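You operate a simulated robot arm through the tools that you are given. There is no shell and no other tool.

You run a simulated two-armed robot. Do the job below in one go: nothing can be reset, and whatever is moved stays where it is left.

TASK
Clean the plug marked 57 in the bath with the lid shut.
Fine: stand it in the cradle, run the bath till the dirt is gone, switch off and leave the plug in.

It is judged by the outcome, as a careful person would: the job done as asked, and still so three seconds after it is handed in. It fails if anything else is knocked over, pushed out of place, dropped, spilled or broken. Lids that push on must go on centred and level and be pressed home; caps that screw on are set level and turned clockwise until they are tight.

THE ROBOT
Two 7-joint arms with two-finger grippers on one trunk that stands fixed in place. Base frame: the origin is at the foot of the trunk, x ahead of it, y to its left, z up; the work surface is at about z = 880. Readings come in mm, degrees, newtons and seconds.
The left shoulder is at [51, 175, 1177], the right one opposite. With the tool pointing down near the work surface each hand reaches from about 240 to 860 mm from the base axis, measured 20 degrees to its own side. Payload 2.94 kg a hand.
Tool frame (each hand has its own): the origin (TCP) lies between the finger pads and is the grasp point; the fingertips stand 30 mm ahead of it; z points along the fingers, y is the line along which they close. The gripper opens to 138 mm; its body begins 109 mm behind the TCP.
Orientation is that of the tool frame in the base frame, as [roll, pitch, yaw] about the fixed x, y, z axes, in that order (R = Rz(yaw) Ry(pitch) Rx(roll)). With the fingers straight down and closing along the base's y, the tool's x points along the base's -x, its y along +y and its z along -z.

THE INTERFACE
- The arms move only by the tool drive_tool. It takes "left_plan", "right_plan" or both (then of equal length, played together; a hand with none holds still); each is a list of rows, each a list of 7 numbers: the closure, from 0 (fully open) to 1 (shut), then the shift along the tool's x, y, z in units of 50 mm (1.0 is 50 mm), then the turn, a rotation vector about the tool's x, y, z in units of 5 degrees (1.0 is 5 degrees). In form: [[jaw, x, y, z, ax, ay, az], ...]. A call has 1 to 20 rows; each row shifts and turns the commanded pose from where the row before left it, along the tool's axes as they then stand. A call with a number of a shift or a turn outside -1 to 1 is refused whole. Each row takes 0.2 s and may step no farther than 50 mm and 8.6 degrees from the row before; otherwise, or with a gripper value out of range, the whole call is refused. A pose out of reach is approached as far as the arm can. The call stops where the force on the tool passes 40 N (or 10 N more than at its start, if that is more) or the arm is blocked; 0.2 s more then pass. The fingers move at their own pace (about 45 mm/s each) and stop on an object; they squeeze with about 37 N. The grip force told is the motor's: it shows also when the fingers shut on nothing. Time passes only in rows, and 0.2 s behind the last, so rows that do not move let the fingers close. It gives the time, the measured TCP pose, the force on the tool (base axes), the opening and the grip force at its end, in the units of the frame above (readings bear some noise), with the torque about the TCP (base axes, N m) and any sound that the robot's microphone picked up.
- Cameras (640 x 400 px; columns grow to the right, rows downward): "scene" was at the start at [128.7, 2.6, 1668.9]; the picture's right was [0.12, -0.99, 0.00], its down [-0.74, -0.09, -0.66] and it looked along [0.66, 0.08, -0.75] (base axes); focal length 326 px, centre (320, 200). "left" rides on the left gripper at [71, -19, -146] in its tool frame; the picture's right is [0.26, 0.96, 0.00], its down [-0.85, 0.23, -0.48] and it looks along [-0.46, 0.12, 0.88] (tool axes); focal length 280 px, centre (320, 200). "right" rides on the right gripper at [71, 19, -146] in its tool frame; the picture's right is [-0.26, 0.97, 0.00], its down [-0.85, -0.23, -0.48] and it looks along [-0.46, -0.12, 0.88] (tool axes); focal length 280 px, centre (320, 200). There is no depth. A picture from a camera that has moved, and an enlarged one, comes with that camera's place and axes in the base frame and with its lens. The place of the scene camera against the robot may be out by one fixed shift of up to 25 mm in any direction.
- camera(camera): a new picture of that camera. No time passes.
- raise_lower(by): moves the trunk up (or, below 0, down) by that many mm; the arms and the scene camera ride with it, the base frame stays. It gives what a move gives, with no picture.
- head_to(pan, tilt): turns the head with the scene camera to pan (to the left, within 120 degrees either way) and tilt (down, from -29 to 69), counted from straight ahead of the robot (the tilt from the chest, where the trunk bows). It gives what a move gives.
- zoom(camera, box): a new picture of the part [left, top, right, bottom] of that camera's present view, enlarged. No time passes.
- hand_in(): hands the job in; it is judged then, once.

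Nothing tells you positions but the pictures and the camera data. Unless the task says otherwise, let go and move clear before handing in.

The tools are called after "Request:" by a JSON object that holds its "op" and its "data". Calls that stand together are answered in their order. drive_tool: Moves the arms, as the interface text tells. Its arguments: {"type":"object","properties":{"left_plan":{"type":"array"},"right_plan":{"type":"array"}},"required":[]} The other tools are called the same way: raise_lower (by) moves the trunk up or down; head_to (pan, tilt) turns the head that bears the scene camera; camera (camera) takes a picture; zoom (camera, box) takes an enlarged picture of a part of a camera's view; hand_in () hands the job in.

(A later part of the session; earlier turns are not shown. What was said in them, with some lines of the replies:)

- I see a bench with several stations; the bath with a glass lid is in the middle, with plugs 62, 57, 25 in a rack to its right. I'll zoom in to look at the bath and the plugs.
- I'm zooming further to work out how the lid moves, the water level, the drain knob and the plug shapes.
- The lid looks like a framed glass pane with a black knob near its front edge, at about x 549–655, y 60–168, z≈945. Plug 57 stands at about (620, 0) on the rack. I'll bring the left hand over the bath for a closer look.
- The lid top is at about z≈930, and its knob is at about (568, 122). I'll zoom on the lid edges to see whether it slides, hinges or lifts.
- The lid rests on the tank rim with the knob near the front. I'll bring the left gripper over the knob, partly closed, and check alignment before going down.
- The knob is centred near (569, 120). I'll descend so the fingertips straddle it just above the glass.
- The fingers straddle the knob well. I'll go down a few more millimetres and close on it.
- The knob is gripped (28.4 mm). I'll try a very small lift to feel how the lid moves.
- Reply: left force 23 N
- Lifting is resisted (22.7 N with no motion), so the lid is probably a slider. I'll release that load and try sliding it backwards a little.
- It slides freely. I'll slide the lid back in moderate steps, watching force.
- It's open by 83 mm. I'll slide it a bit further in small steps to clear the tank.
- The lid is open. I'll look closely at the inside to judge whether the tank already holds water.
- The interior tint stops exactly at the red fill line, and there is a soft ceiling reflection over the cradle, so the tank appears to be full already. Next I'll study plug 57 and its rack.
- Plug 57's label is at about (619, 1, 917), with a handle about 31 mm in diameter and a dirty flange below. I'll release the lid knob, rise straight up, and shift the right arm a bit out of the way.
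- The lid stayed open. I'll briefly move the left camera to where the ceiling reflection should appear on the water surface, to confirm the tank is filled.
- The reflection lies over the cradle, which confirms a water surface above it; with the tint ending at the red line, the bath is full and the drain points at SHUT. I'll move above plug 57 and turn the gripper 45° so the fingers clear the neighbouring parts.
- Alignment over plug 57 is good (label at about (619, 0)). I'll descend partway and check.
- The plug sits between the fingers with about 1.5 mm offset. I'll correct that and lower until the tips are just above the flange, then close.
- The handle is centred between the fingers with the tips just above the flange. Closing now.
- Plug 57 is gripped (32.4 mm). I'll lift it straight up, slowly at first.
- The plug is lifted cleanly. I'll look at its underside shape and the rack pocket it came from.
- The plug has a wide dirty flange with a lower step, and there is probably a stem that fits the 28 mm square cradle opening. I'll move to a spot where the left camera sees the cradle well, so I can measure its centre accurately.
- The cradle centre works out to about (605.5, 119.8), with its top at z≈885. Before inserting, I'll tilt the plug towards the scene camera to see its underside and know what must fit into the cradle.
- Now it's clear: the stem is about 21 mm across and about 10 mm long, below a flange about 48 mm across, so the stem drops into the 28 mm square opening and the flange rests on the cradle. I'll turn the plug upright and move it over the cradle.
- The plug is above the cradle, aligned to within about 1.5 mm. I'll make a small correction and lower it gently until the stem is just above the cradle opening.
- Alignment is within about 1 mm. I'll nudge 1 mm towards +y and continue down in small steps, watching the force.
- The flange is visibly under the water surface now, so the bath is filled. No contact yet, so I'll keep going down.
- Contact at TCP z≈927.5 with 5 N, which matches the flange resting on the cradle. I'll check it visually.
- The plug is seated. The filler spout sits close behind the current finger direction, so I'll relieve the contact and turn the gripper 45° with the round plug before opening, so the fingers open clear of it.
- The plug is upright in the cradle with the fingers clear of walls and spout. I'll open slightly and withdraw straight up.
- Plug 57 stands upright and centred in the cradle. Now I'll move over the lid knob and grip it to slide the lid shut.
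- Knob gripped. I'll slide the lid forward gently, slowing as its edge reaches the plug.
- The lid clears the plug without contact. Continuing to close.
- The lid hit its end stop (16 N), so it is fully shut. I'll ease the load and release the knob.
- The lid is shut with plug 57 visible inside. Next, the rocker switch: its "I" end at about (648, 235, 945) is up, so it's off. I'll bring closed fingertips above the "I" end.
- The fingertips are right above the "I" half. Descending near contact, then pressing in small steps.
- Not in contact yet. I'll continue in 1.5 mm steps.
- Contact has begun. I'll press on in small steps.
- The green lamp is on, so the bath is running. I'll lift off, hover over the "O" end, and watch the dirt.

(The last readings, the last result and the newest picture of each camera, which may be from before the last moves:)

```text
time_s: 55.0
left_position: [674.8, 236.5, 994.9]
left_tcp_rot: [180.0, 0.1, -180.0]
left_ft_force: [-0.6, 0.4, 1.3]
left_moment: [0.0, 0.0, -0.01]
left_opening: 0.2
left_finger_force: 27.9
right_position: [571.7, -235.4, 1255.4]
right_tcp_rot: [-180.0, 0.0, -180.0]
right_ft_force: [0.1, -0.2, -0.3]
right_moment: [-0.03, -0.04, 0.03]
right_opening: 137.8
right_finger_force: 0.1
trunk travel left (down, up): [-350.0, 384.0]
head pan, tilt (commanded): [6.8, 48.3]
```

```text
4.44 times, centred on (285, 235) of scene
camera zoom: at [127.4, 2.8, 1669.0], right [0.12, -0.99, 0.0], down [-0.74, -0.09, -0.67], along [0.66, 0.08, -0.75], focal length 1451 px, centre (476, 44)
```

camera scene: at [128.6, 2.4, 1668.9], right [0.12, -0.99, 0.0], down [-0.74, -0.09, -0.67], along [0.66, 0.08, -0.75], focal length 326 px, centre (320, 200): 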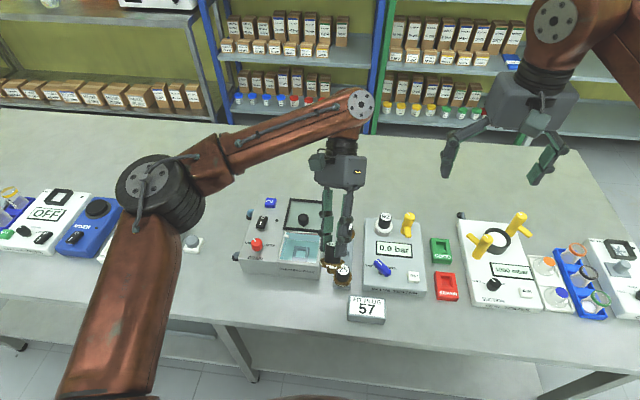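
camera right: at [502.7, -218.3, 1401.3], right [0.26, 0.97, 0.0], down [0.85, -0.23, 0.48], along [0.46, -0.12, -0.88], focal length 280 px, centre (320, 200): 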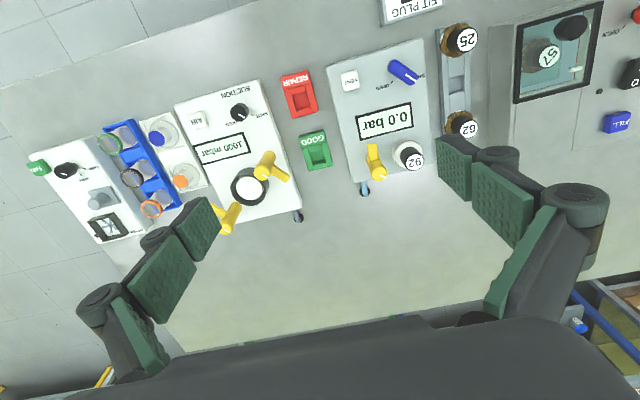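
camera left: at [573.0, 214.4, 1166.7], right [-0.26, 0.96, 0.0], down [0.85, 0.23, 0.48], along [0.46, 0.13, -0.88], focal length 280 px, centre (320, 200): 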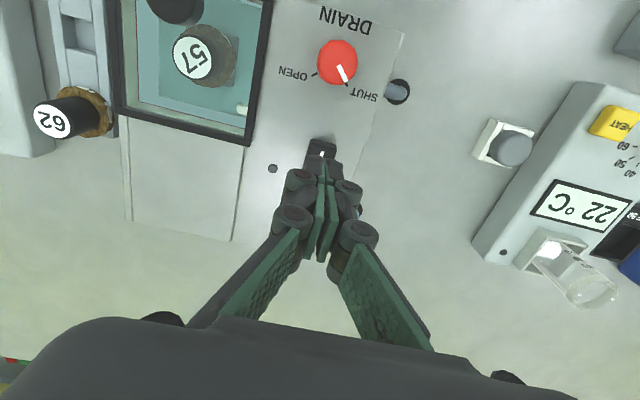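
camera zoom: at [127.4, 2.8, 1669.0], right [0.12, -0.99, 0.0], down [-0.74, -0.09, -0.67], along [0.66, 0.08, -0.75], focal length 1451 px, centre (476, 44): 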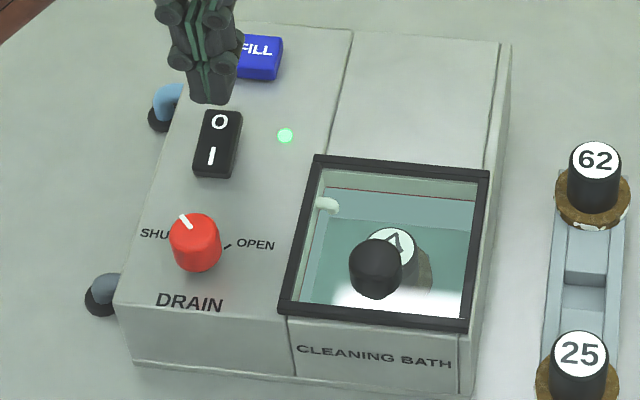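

The bath is running. I'll wait and check the plug periodically.

Request:
{"op": "drive_tool", "data": {"left_plan": [[1, 0, 0, 0, 0, 0, 0], [1, 0, 0, 0, 0, 0, 0], [1, 0, 0, 0, 0, 0, 0], [1, 0, 0, 0, 0, 0, 0], [1, 0, 0, 0, 0, 0, 0], [1, 0, 0, 0, 0, 0, 0], [1, 0, 0, 0, 0, 0, 0], [1, 0, 0, 0, 0, 0, 0], [1, 0, 0, 0, 0, 0, 0], [1, 0, 0, 0, 0, 0, 0]]}}

Request:
{"op": "zoom", "data": {"camera": "right", "box": [520, 20, 600, 90]}}

Request:
{"op": "camera", "data": {"camera": "left"}}

```text
time_s: 57.2
left_position: [674.8, 235.7, 993.9]
left_tcp_rot: [180.0, -0.1, 180.0]
left_ft_force: [0.8, -0.1, 0.8]
left_moment: [-0.02, -0.02, 0.0]
left_opening: 0.0
left_finger_force: 29.1
right_position: [572.9, -236.0, 1255.1]
right_tcp_rot: [-180.0, 0.0, -180.0]
right_ft_force: [-0.1, 0.5, 0.0]
right_moment: [0.04, -0.02, -0.04]
right_opening: 138.0
right_finger_force: 0.0
trunk travel left (down, up): [-350.0, 384.0]
head pan, tilt (commanded): [6.8, 48.3]
```

```text
5.71 times, centred on (560, 55) of right
camera zoom: at [503.0, -217.9, 1401.2], right [0.26, 0.97, 0.0], down [0.85, -0.23, 0.48], along [0.46, -0.12, -0.88], focal length 1602 px, centre (-1051, 1029)
```

zoom: 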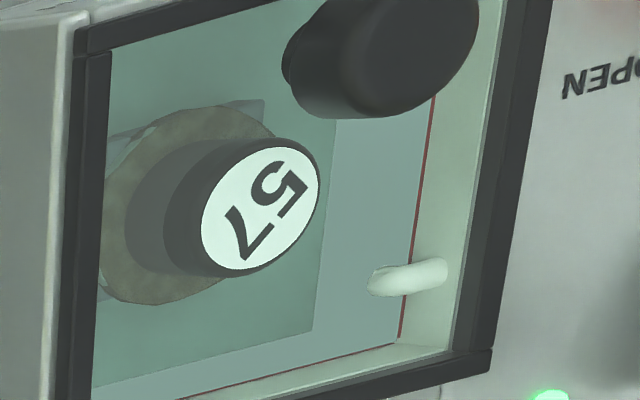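

```text
taken
camera left: at [604.9, 217.1, 1140.5], right [-0.26, 0.96, 0.0], down [0.85, 0.23, 0.48], along [0.46, 0.12, -0.88], focal length 280 px, centre (320, 200)
```

left: 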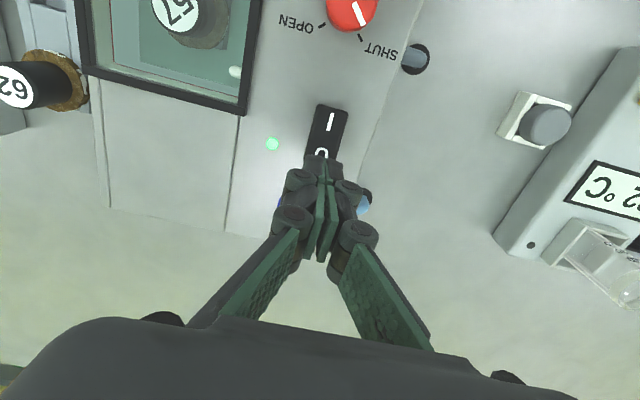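

Request:
{"op": "drive_tool", "data": {"left_plan": [[1, 0, 0, 0, 0, 0, 0], [1, 0, 0, 0, 0, 0, 0], [1, 0, 0, 0, 0, 0, 0], [1, 0, 0, 0, 0, 0, 0], [1, 0, 0, 0, 0, 0, 0], [1, 0, 0, 0, 0, 0, 0], [1, 0, 0, 0, 0, 0, 0], [1, 0, 0, 0, 0, 0, 0], [1, 0, 0, 0, 0, 0, 0], [1, 0, 0, 0, 0, 0, 0], [1, 0, 0, 0, 0, 0, 0], [1, 0, 0, 0, 0, 0, 0], [1, 0, 0, 0, 0, 0, 0], [1, 0, 0, 0, 0, 0, 0], [1, 0, 0, 0, 0, 0, 0]]}}

Request:
{"op": "zoom", "data": {"camera": "right", "box": [520, 20, 600, 90]}}

Request:
{"op": "zoom", "data": {"camera": "left", "box": [80, 0, 260, 120]}}

```text
time_s: 60.4
left_position: [675.2, 234.7, 995.0]
left_tcp_rot: [179.9, 0.0, 179.9]
left_ft_force: [-0.1, -1.2, 0.6]
left_moment: [-0.03, -0.02, 0.0]
left_opening: 0.0
left_finger_force: 28.3
right_position: [574.0, -235.9, 1254.6]
right_tcp_rot: [180.0, 0.0, -180.0]
right_ft_force: [-0.1, 0.4, -0.7]
right_moment: [0.0, -0.02, 0.04]
right_opening: 138.2
right_finger_force: 0.1
trunk travel left (down, up): [-350.0, 384.0]
head pan, tilt (commanded): [6.8, 48.3]
```

```text
5.71 times, centred on (560, 55) of right
camera zoom: at [503.0, -217.9, 1401.1], right [0.26, 0.97, 0.0], down [0.85, -0.23, 0.48], along [0.46, -0.12, -0.88], focal length 1602 px, centre (-1051, 1029)
```

zoom: 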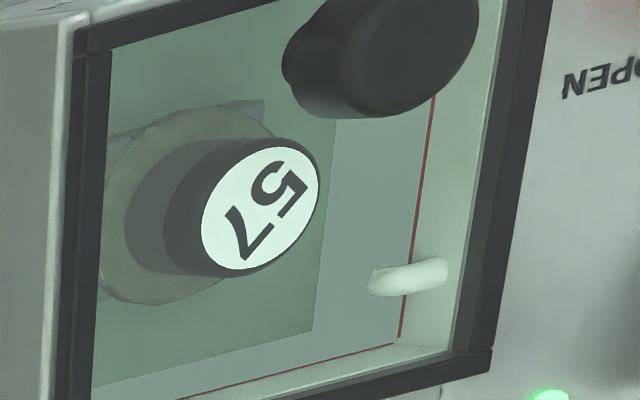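

```text
3.33 times, centred on (170, 60) of left
camera zoom: at [604.9, 217.1, 1140.5], right [-0.26, 0.96, 0.0], down [0.85, 0.23, 0.48], along [0.46, 0.12, -0.88], focal length 935 px, centre (820, 667)
```

zoom: 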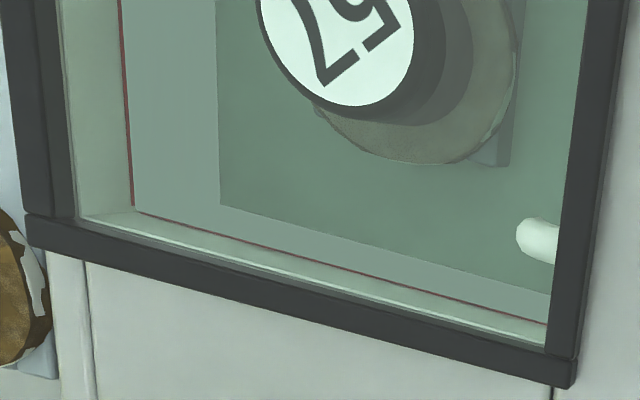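

The dirt is fading and the water is turning cloudier. Keep running.

Request:
{"op": "drive_tool", "data": {"left_plan": [[1, 0, 0, 0, 0, 0, 0], [1, 0, 0, 0, 0, 0, 0], [1, 0, 0, 0, 0, 0, 0], [1, 0, 0, 0, 0, 0, 0], [1, 0, 0, 0, 0, 0, 0], [1, 0, 0, 0, 0, 0, 0], [1, 0, 0, 0, 0, 0, 0], [1, 0, 0, 0, 0, 0, 0], [1, 0, 0, 0, 0, 0, 0], [1, 0, 0, 0, 0, 0, 0], [1, 0, 0, 0, 0, 0, 0], [1, 0, 0, 0, 0, 0, 0], [1, 0, 0, 0, 0, 0, 0], [1, 0, 0, 0, 0, 0, 0], [1, 0, 0, 0, 0, 0, 0]]}}

Request:
{"op": "zoom", "data": {"camera": "right", "box": [520, 20, 600, 90]}}

Request:
{"op": "zoom", "data": {"camera": "left", "box": [80, 0, 260, 120]}}

Request:
{"op": "zoom", "data": {"camera": "scene", "box": [270, 215, 330, 265]}}

```text
time_s: 63.6
left_position: [674.7, 235.7, 994.5]
left_tcp_rot: [180.0, -0.1, -179.9]
left_ft_force: [0.6, 0.6, -0.2]
left_moment: [0.01, 0.01, -0.02]
left_opening: 0.0
left_finger_force: 28.9
right_position: [573.3, -236.8, 1255.3]
right_tcp_rot: [180.0, 0.0, 179.9]
right_ft_force: [0.3, -0.2, 0.0]
right_moment: [0.03, -0.03, -0.01]
right_opening: 137.8
right_finger_force: 0.1
trunk travel left (down, up): [-350.0, 384.0]
head pan, tilt (commanded): [6.8, 48.3]
```

```text
5.71 times, centred on (560, 55) of right
camera zoom: at [503.0, -217.9, 1401.2], right [0.26, 0.97, 0.0], down [0.85, -0.23, 0.48], along [0.46, -0.12, -0.88], focal length 1602 px, centre (-1051, 1029)
```

zoom: 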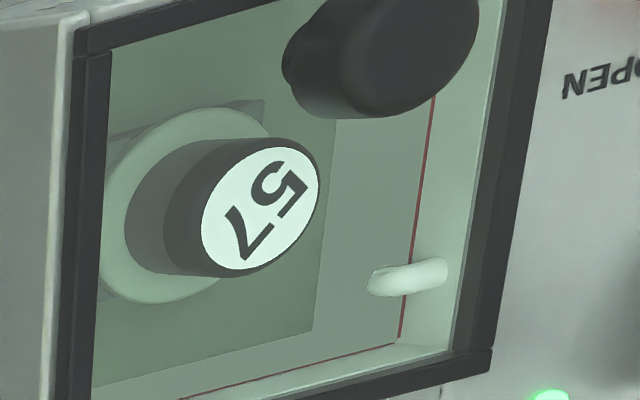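

```text
3.33 times, centred on (170, 60) of left
camera zoom: at [604.9, 217.1, 1140.5], right [-0.26, 0.96, 0.0], down [0.85, 0.23, 0.48], along [0.46, 0.12, -0.88], focal length 935 px, centre (820, 667)
```

zoom: 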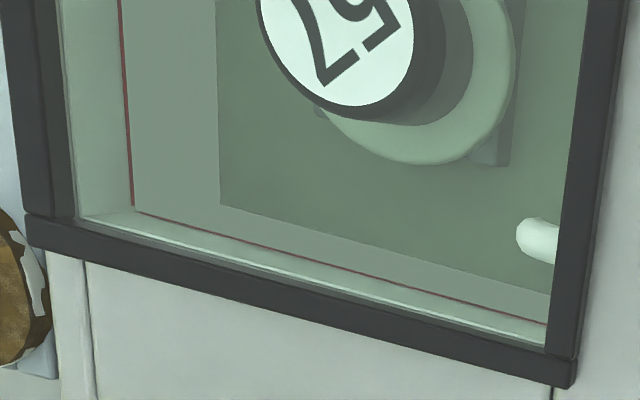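

```text
8.00 times, centred on (300, 240) of scene
camera zoom: at [128.8, 2.1, 1668.9], right [0.12, -0.99, 0.0], down [-0.74, -0.09, -0.66], along [0.66, 0.08, -0.75], focal length 2612 px, centre (480, -120)
```

zoom: 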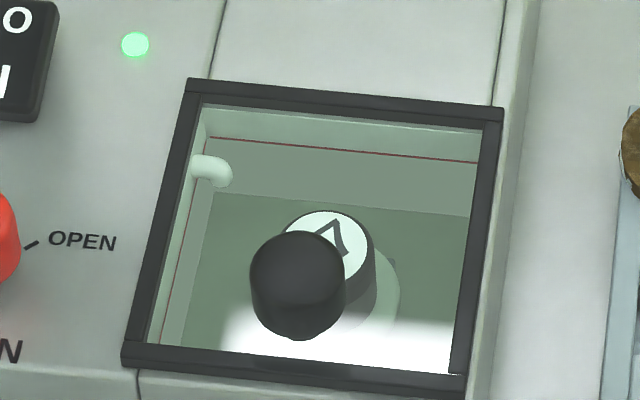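

The flange is now clean and white, with no brown left. I'll press the "O" end to switch off.

Request:
{"op": "drive_tool", "data": {"left_plan": [[1, 0, 0, 0.3, 0, 0, 0], [1, 0, 0, 0.14, 0, 0, 0], [1, 0, 0, 0.04, 0, 0, 0], [1, 0, 0, 0.03, 0, 0, 0], [1, 0, 0, 0.03, 0, 0, 0], [1, 0, 0, 0, 0, 0, 0]]}}

Request:
{"op": "zoom", "data": {"camera": "right", "box": [510, 0, 640, 140]}}

Request:
{"op": "zoom", "data": {"camera": "scene", "box": [250, 195, 330, 265]}}

```text
time_s: 65.0
left_position: [675.2, 235.6, 967.3]
left_tcp_rot: [180.0, -0.1, -180.0]
left_ft_force: [0.5, 0.0, 0.7]
left_moment: [-0.03, 0.02, -0.01]
left_opening: 5.9
left_finger_force: 28.0
right_position: [573.2, -237.0, 1254.5]
right_tcp_rot: [180.0, -0.1, 179.9]
right_ft_force: [0.5, -0.8, 0.2]
right_moment: [-0.03, 0.01, 0.02]
right_opening: 138.2
right_finger_force: 0.1
trunk travel left (down, up): [-350.0, 384.0]
head pan, tilt (commanded): [6.8, 48.3]
```

```text
2.86 times, centred on (575, 70) of right
camera zoom: at [503.0, -217.9, 1401.2], right [0.26, 0.97, 0.0], down [0.85, -0.23, 0.48], along [0.46, -0.12, -0.88], focal length 801 px, centre (-409, 571)
```

zoom: 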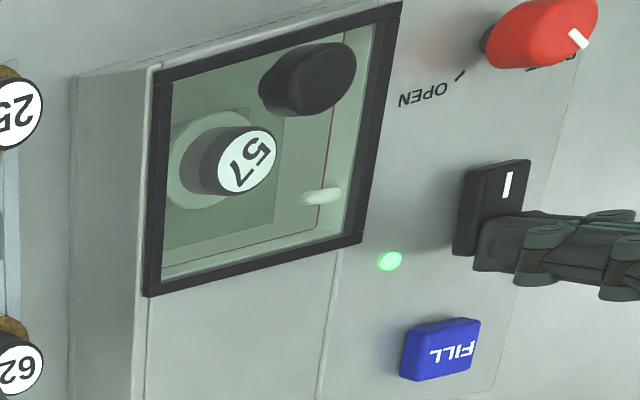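

```text
5.71 times, centred on (290, 230) of scene
camera zoom: at [128.7, 2.1, 1668.9], right [0.12, -0.99, 0.0], down [-0.74, -0.09, -0.66], along [0.66, 0.08, -0.75], focal length 1866 px, centre (491, 29)
```

zoom: 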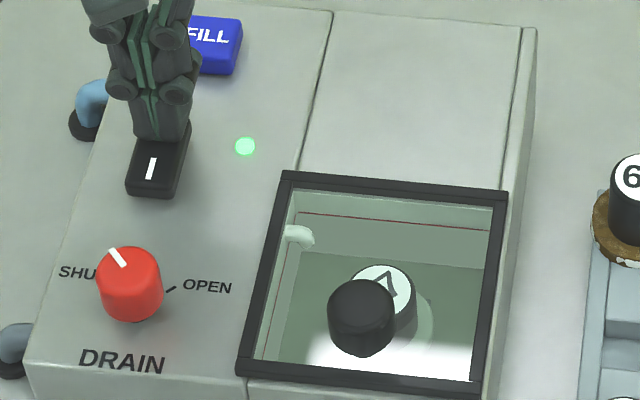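

Request:
{"op": "drive_tool", "data": {"left_plan": [[1, 0, 0, 0.03, 0, 0, 0], [1, 0, 0, 0.03, 0, 0, 0], [1, 0, 0, 0, 0, 0, 0]]}}

Request:
{"op": "zoom", "data": {"camera": "right", "box": [510, 0, 640, 140]}}

```text
time_s: 65.8
left_position: [676.3, 235.6, 966.5]
left_tcp_rot: [180.0, 0.1, -179.9]
left_ft_force: [6.6, 1.3, 10.4]
left_moment: [0.06, -0.06, 0.0]
left_opening: 5.8
left_finger_force: 27.6
right_position: [573.2, -237.2, 1255.2]
right_tcp_rot: [179.9, 0.0, 179.9]
right_ft_force: [0.3, 0.7, -0.6]
right_moment: [0.0, 0.02, 0.0]
right_opening: 138.0
right_finger_force: 0.1
trunk travel left (down, up): [-350.0, 384.0]
head pan, tilt (commanded): [6.8, 48.3]
```

```text
2.86 times, centred on (575, 70) of right
camera zoom: at [502.7, -218.2, 1401.4], right [0.26, 0.97, 0.0], down [0.85, -0.23, 0.48], along [0.46, -0.12, -0.88], focal length 801 px, centre (-409, 571)
```

zoom: 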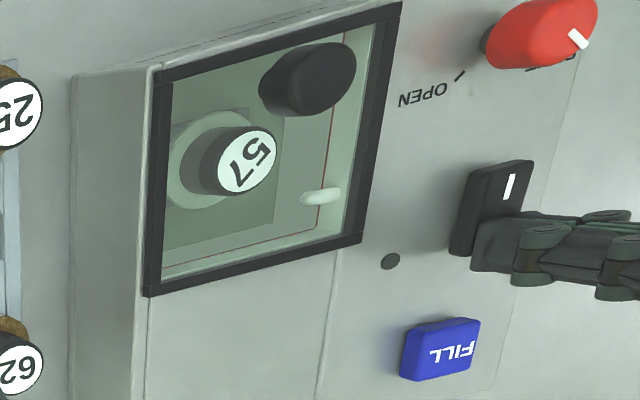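

The lamp is off. I'll lift away and withdraw the hand, then check everything.

Request:
{"op": "drive_tool", "data": {"left_plan": [[1, 0, 0, -0.2, 0, 0, 0], [1, 0, 0, -0.6, 0, 0, 0], [1, 0, 0, -0.9, 0, 0, 0], [1, 0, 0, -0.9, 0, 0, 0], [1, 0, 0, -0.9, 0, 0, 0], [1, 0.5, 0.6, -0.5, 0, 0, 0], [1, 0.5, 0.6, -0.3, 0, 0, 0], [1, 0.5, 0.6, 0, 0, 0, 0], [0.5, 0, 0.6, 0, 0, 0, 0], [0.3, 0, 0.5, 0, 0, 0, 0], [0.3, 0, 0, 0, 0, 0, 0]]}}

Request:
{"op": "camera", "data": {"camera": "scene"}}

Request:
{"op": "zoom", "data": {"camera": "scene", "box": [235, 185, 335, 285]}}

Request:
{"op": "zoom", "data": {"camera": "right", "box": [510, 0, 640, 140]}}

Request:
{"op": "zoom", "data": {"camera": "right", "box": [520, 20, 600, 90]}}

Request:
{"op": "camera", "data": {"camera": "left"}}

```text
time_s: 68.2
left_position: [598.9, 382.7, 1178.4]
left_tcp_rot: [-179.9, -0.2, -180.0]
left_ft_force: [-0.4, 0.0, 0.2]
left_moment: [0.03, 0.04, 0.0]
left_opening: 67.9
left_finger_force: 0.1
right_position: [573.8, -236.2, 1255.1]
right_tcp_rot: [179.9, -0.1, 180.0]
right_ft_force: [-0.4, -0.6, 0.0]
right_moment: [0.0, -0.02, 0.02]
right_opening: 137.7
right_finger_force: 0.1
trunk travel left (down, up): [-350.0, 384.0]
head pan, tilt (commanded): [6.8, 48.3]
```

```text
taken
camera scene: at [129.1, 1.8, 1668.8], right [0.12, -0.99, 0.0], down [-0.74, -0.09, -0.66], along [0.66, 0.08, -0.75], focal length 326 px, centre (320, 200)
```

scene: 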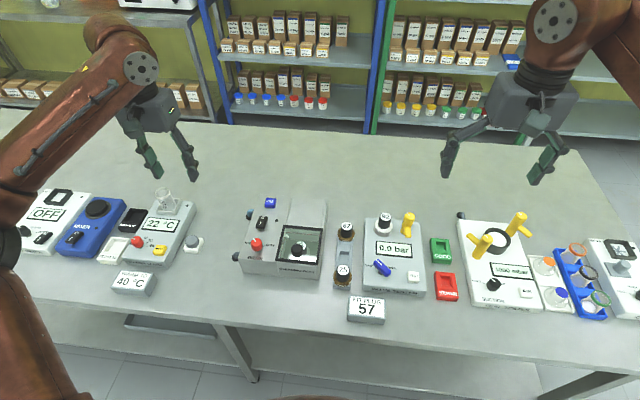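

```text
4.00 times, centred on (285, 235) of scene
camera zoom: at [129.1, 1.8, 1668.8], right [0.12, -0.99, 0.0], down [-0.74, -0.09, -0.66], along [0.66, 0.08, -0.75], focal length 1306 px, centre (460, 60)
```

zoom: 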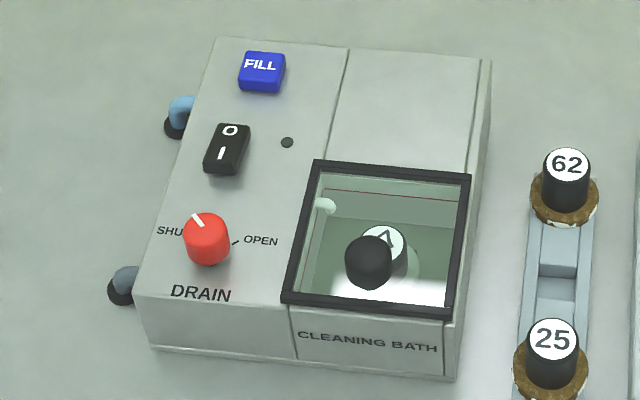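

```text
2.86 times, centred on (575, 70) of right
camera zoom: at [503.3, -218.2, 1401.0], right [0.26, 0.97, 0.0], down [0.85, -0.23, 0.47], along [0.46, -0.12, -0.88], focal length 801 px, centre (-409, 571)
```

zoom: 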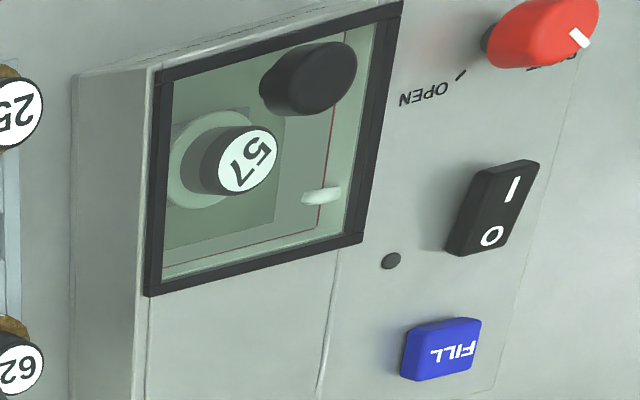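

```text
5.71 times, centred on (560, 55) of right
camera zoom: at [503.3, -218.2, 1401.0], right [0.26, 0.97, 0.0], down [0.85, -0.23, 0.47], along [0.46, -0.12, -0.88], focal length 1602 px, centre (-1051, 1029)
```

zoom: 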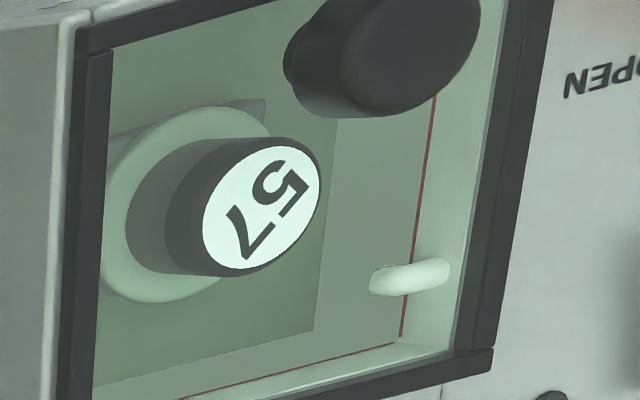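

```text
taken
camera left: at [530.3, 362.2, 1325.0], right [-0.26, 0.96, 0.0], down [0.85, 0.23, 0.47], along [0.46, 0.13, -0.88], focal length 280 px, centre (320, 200)
```

left: 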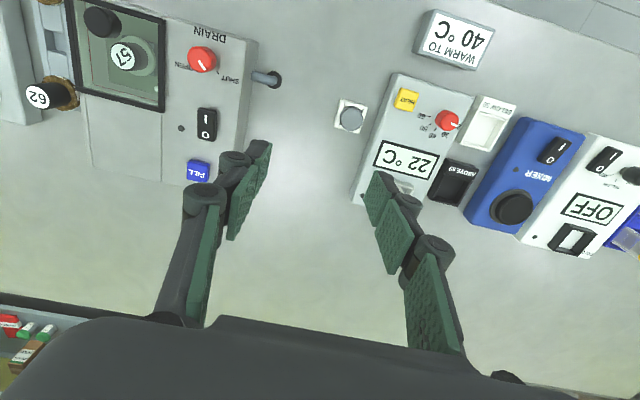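

Lamp off, lid shut, plug clean and standing in the cradle. One last look at the plug from the other side.

Request:
{"op": "zoom", "data": {"camera": "left", "box": [70, 0, 190, 110]}}

Request:
{"op": "zoom", "data": {"camera": "scene", "box": [275, 220, 325, 262]}}

```text
3.64 times, centred on (130, 55) of left
camera zoom: at [530.3, 362.2, 1325.0], right [-0.26, 0.96, 0.0], down [0.85, 0.23, 0.47], along [0.46, 0.13, -0.88], focal length 1020 px, centre (1011, 727)
```

zoom: 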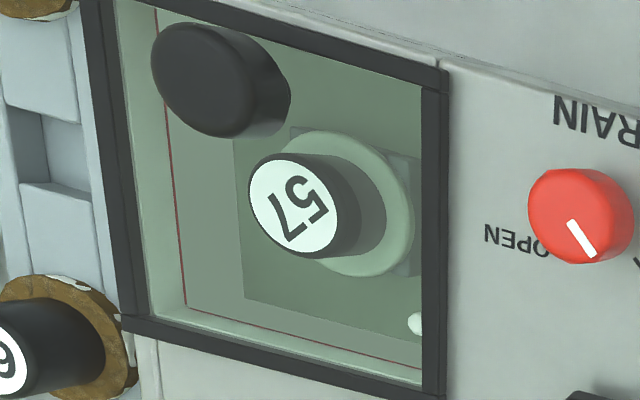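

```text
9.52 times, centred on (300, 241) of scene
camera zoom: at [129.1, 1.8, 1668.8], right [0.12, -0.99, 0.0], down [-0.74, -0.09, -0.66], along [0.66, 0.08, -0.75], focal length 3110 px, centre (510, -190)
```

zoom: 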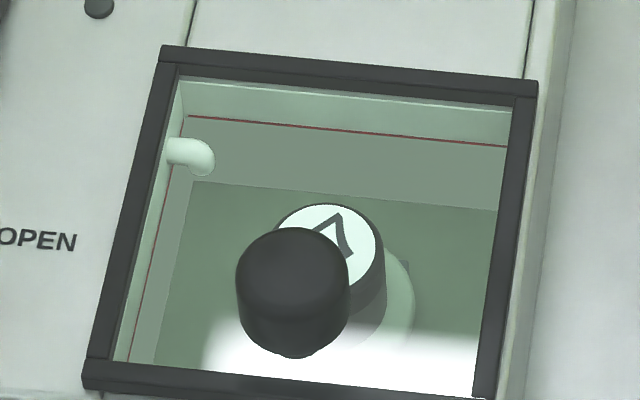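

Plug 57 looks clean from both sides and stands in the cradle. The lid is fully shut, the bath is off, the drain is still shut and nothing else was disturbed. Handing in.

Request:
{"op": "hand_in", "data": {}}

```text
The job is handed in.
```

Plug 57 is clean and standing in the cradle in the bath, with the lid fully shut and the bath switched off.

- **Cleaning:** I ran the bath for about 11 seconds. After that the brown dirt was gone from every side of the flange the cameras could see.
- **Water:** The bath was already filled to the red line and the drain was shut, so I touched neither. The water is cloudy now.
- **Other items:** The cameras showed nothing knocked over or out of place, and plugs 62 and 25 are still in the rack.

Both hands are clear of the bench.
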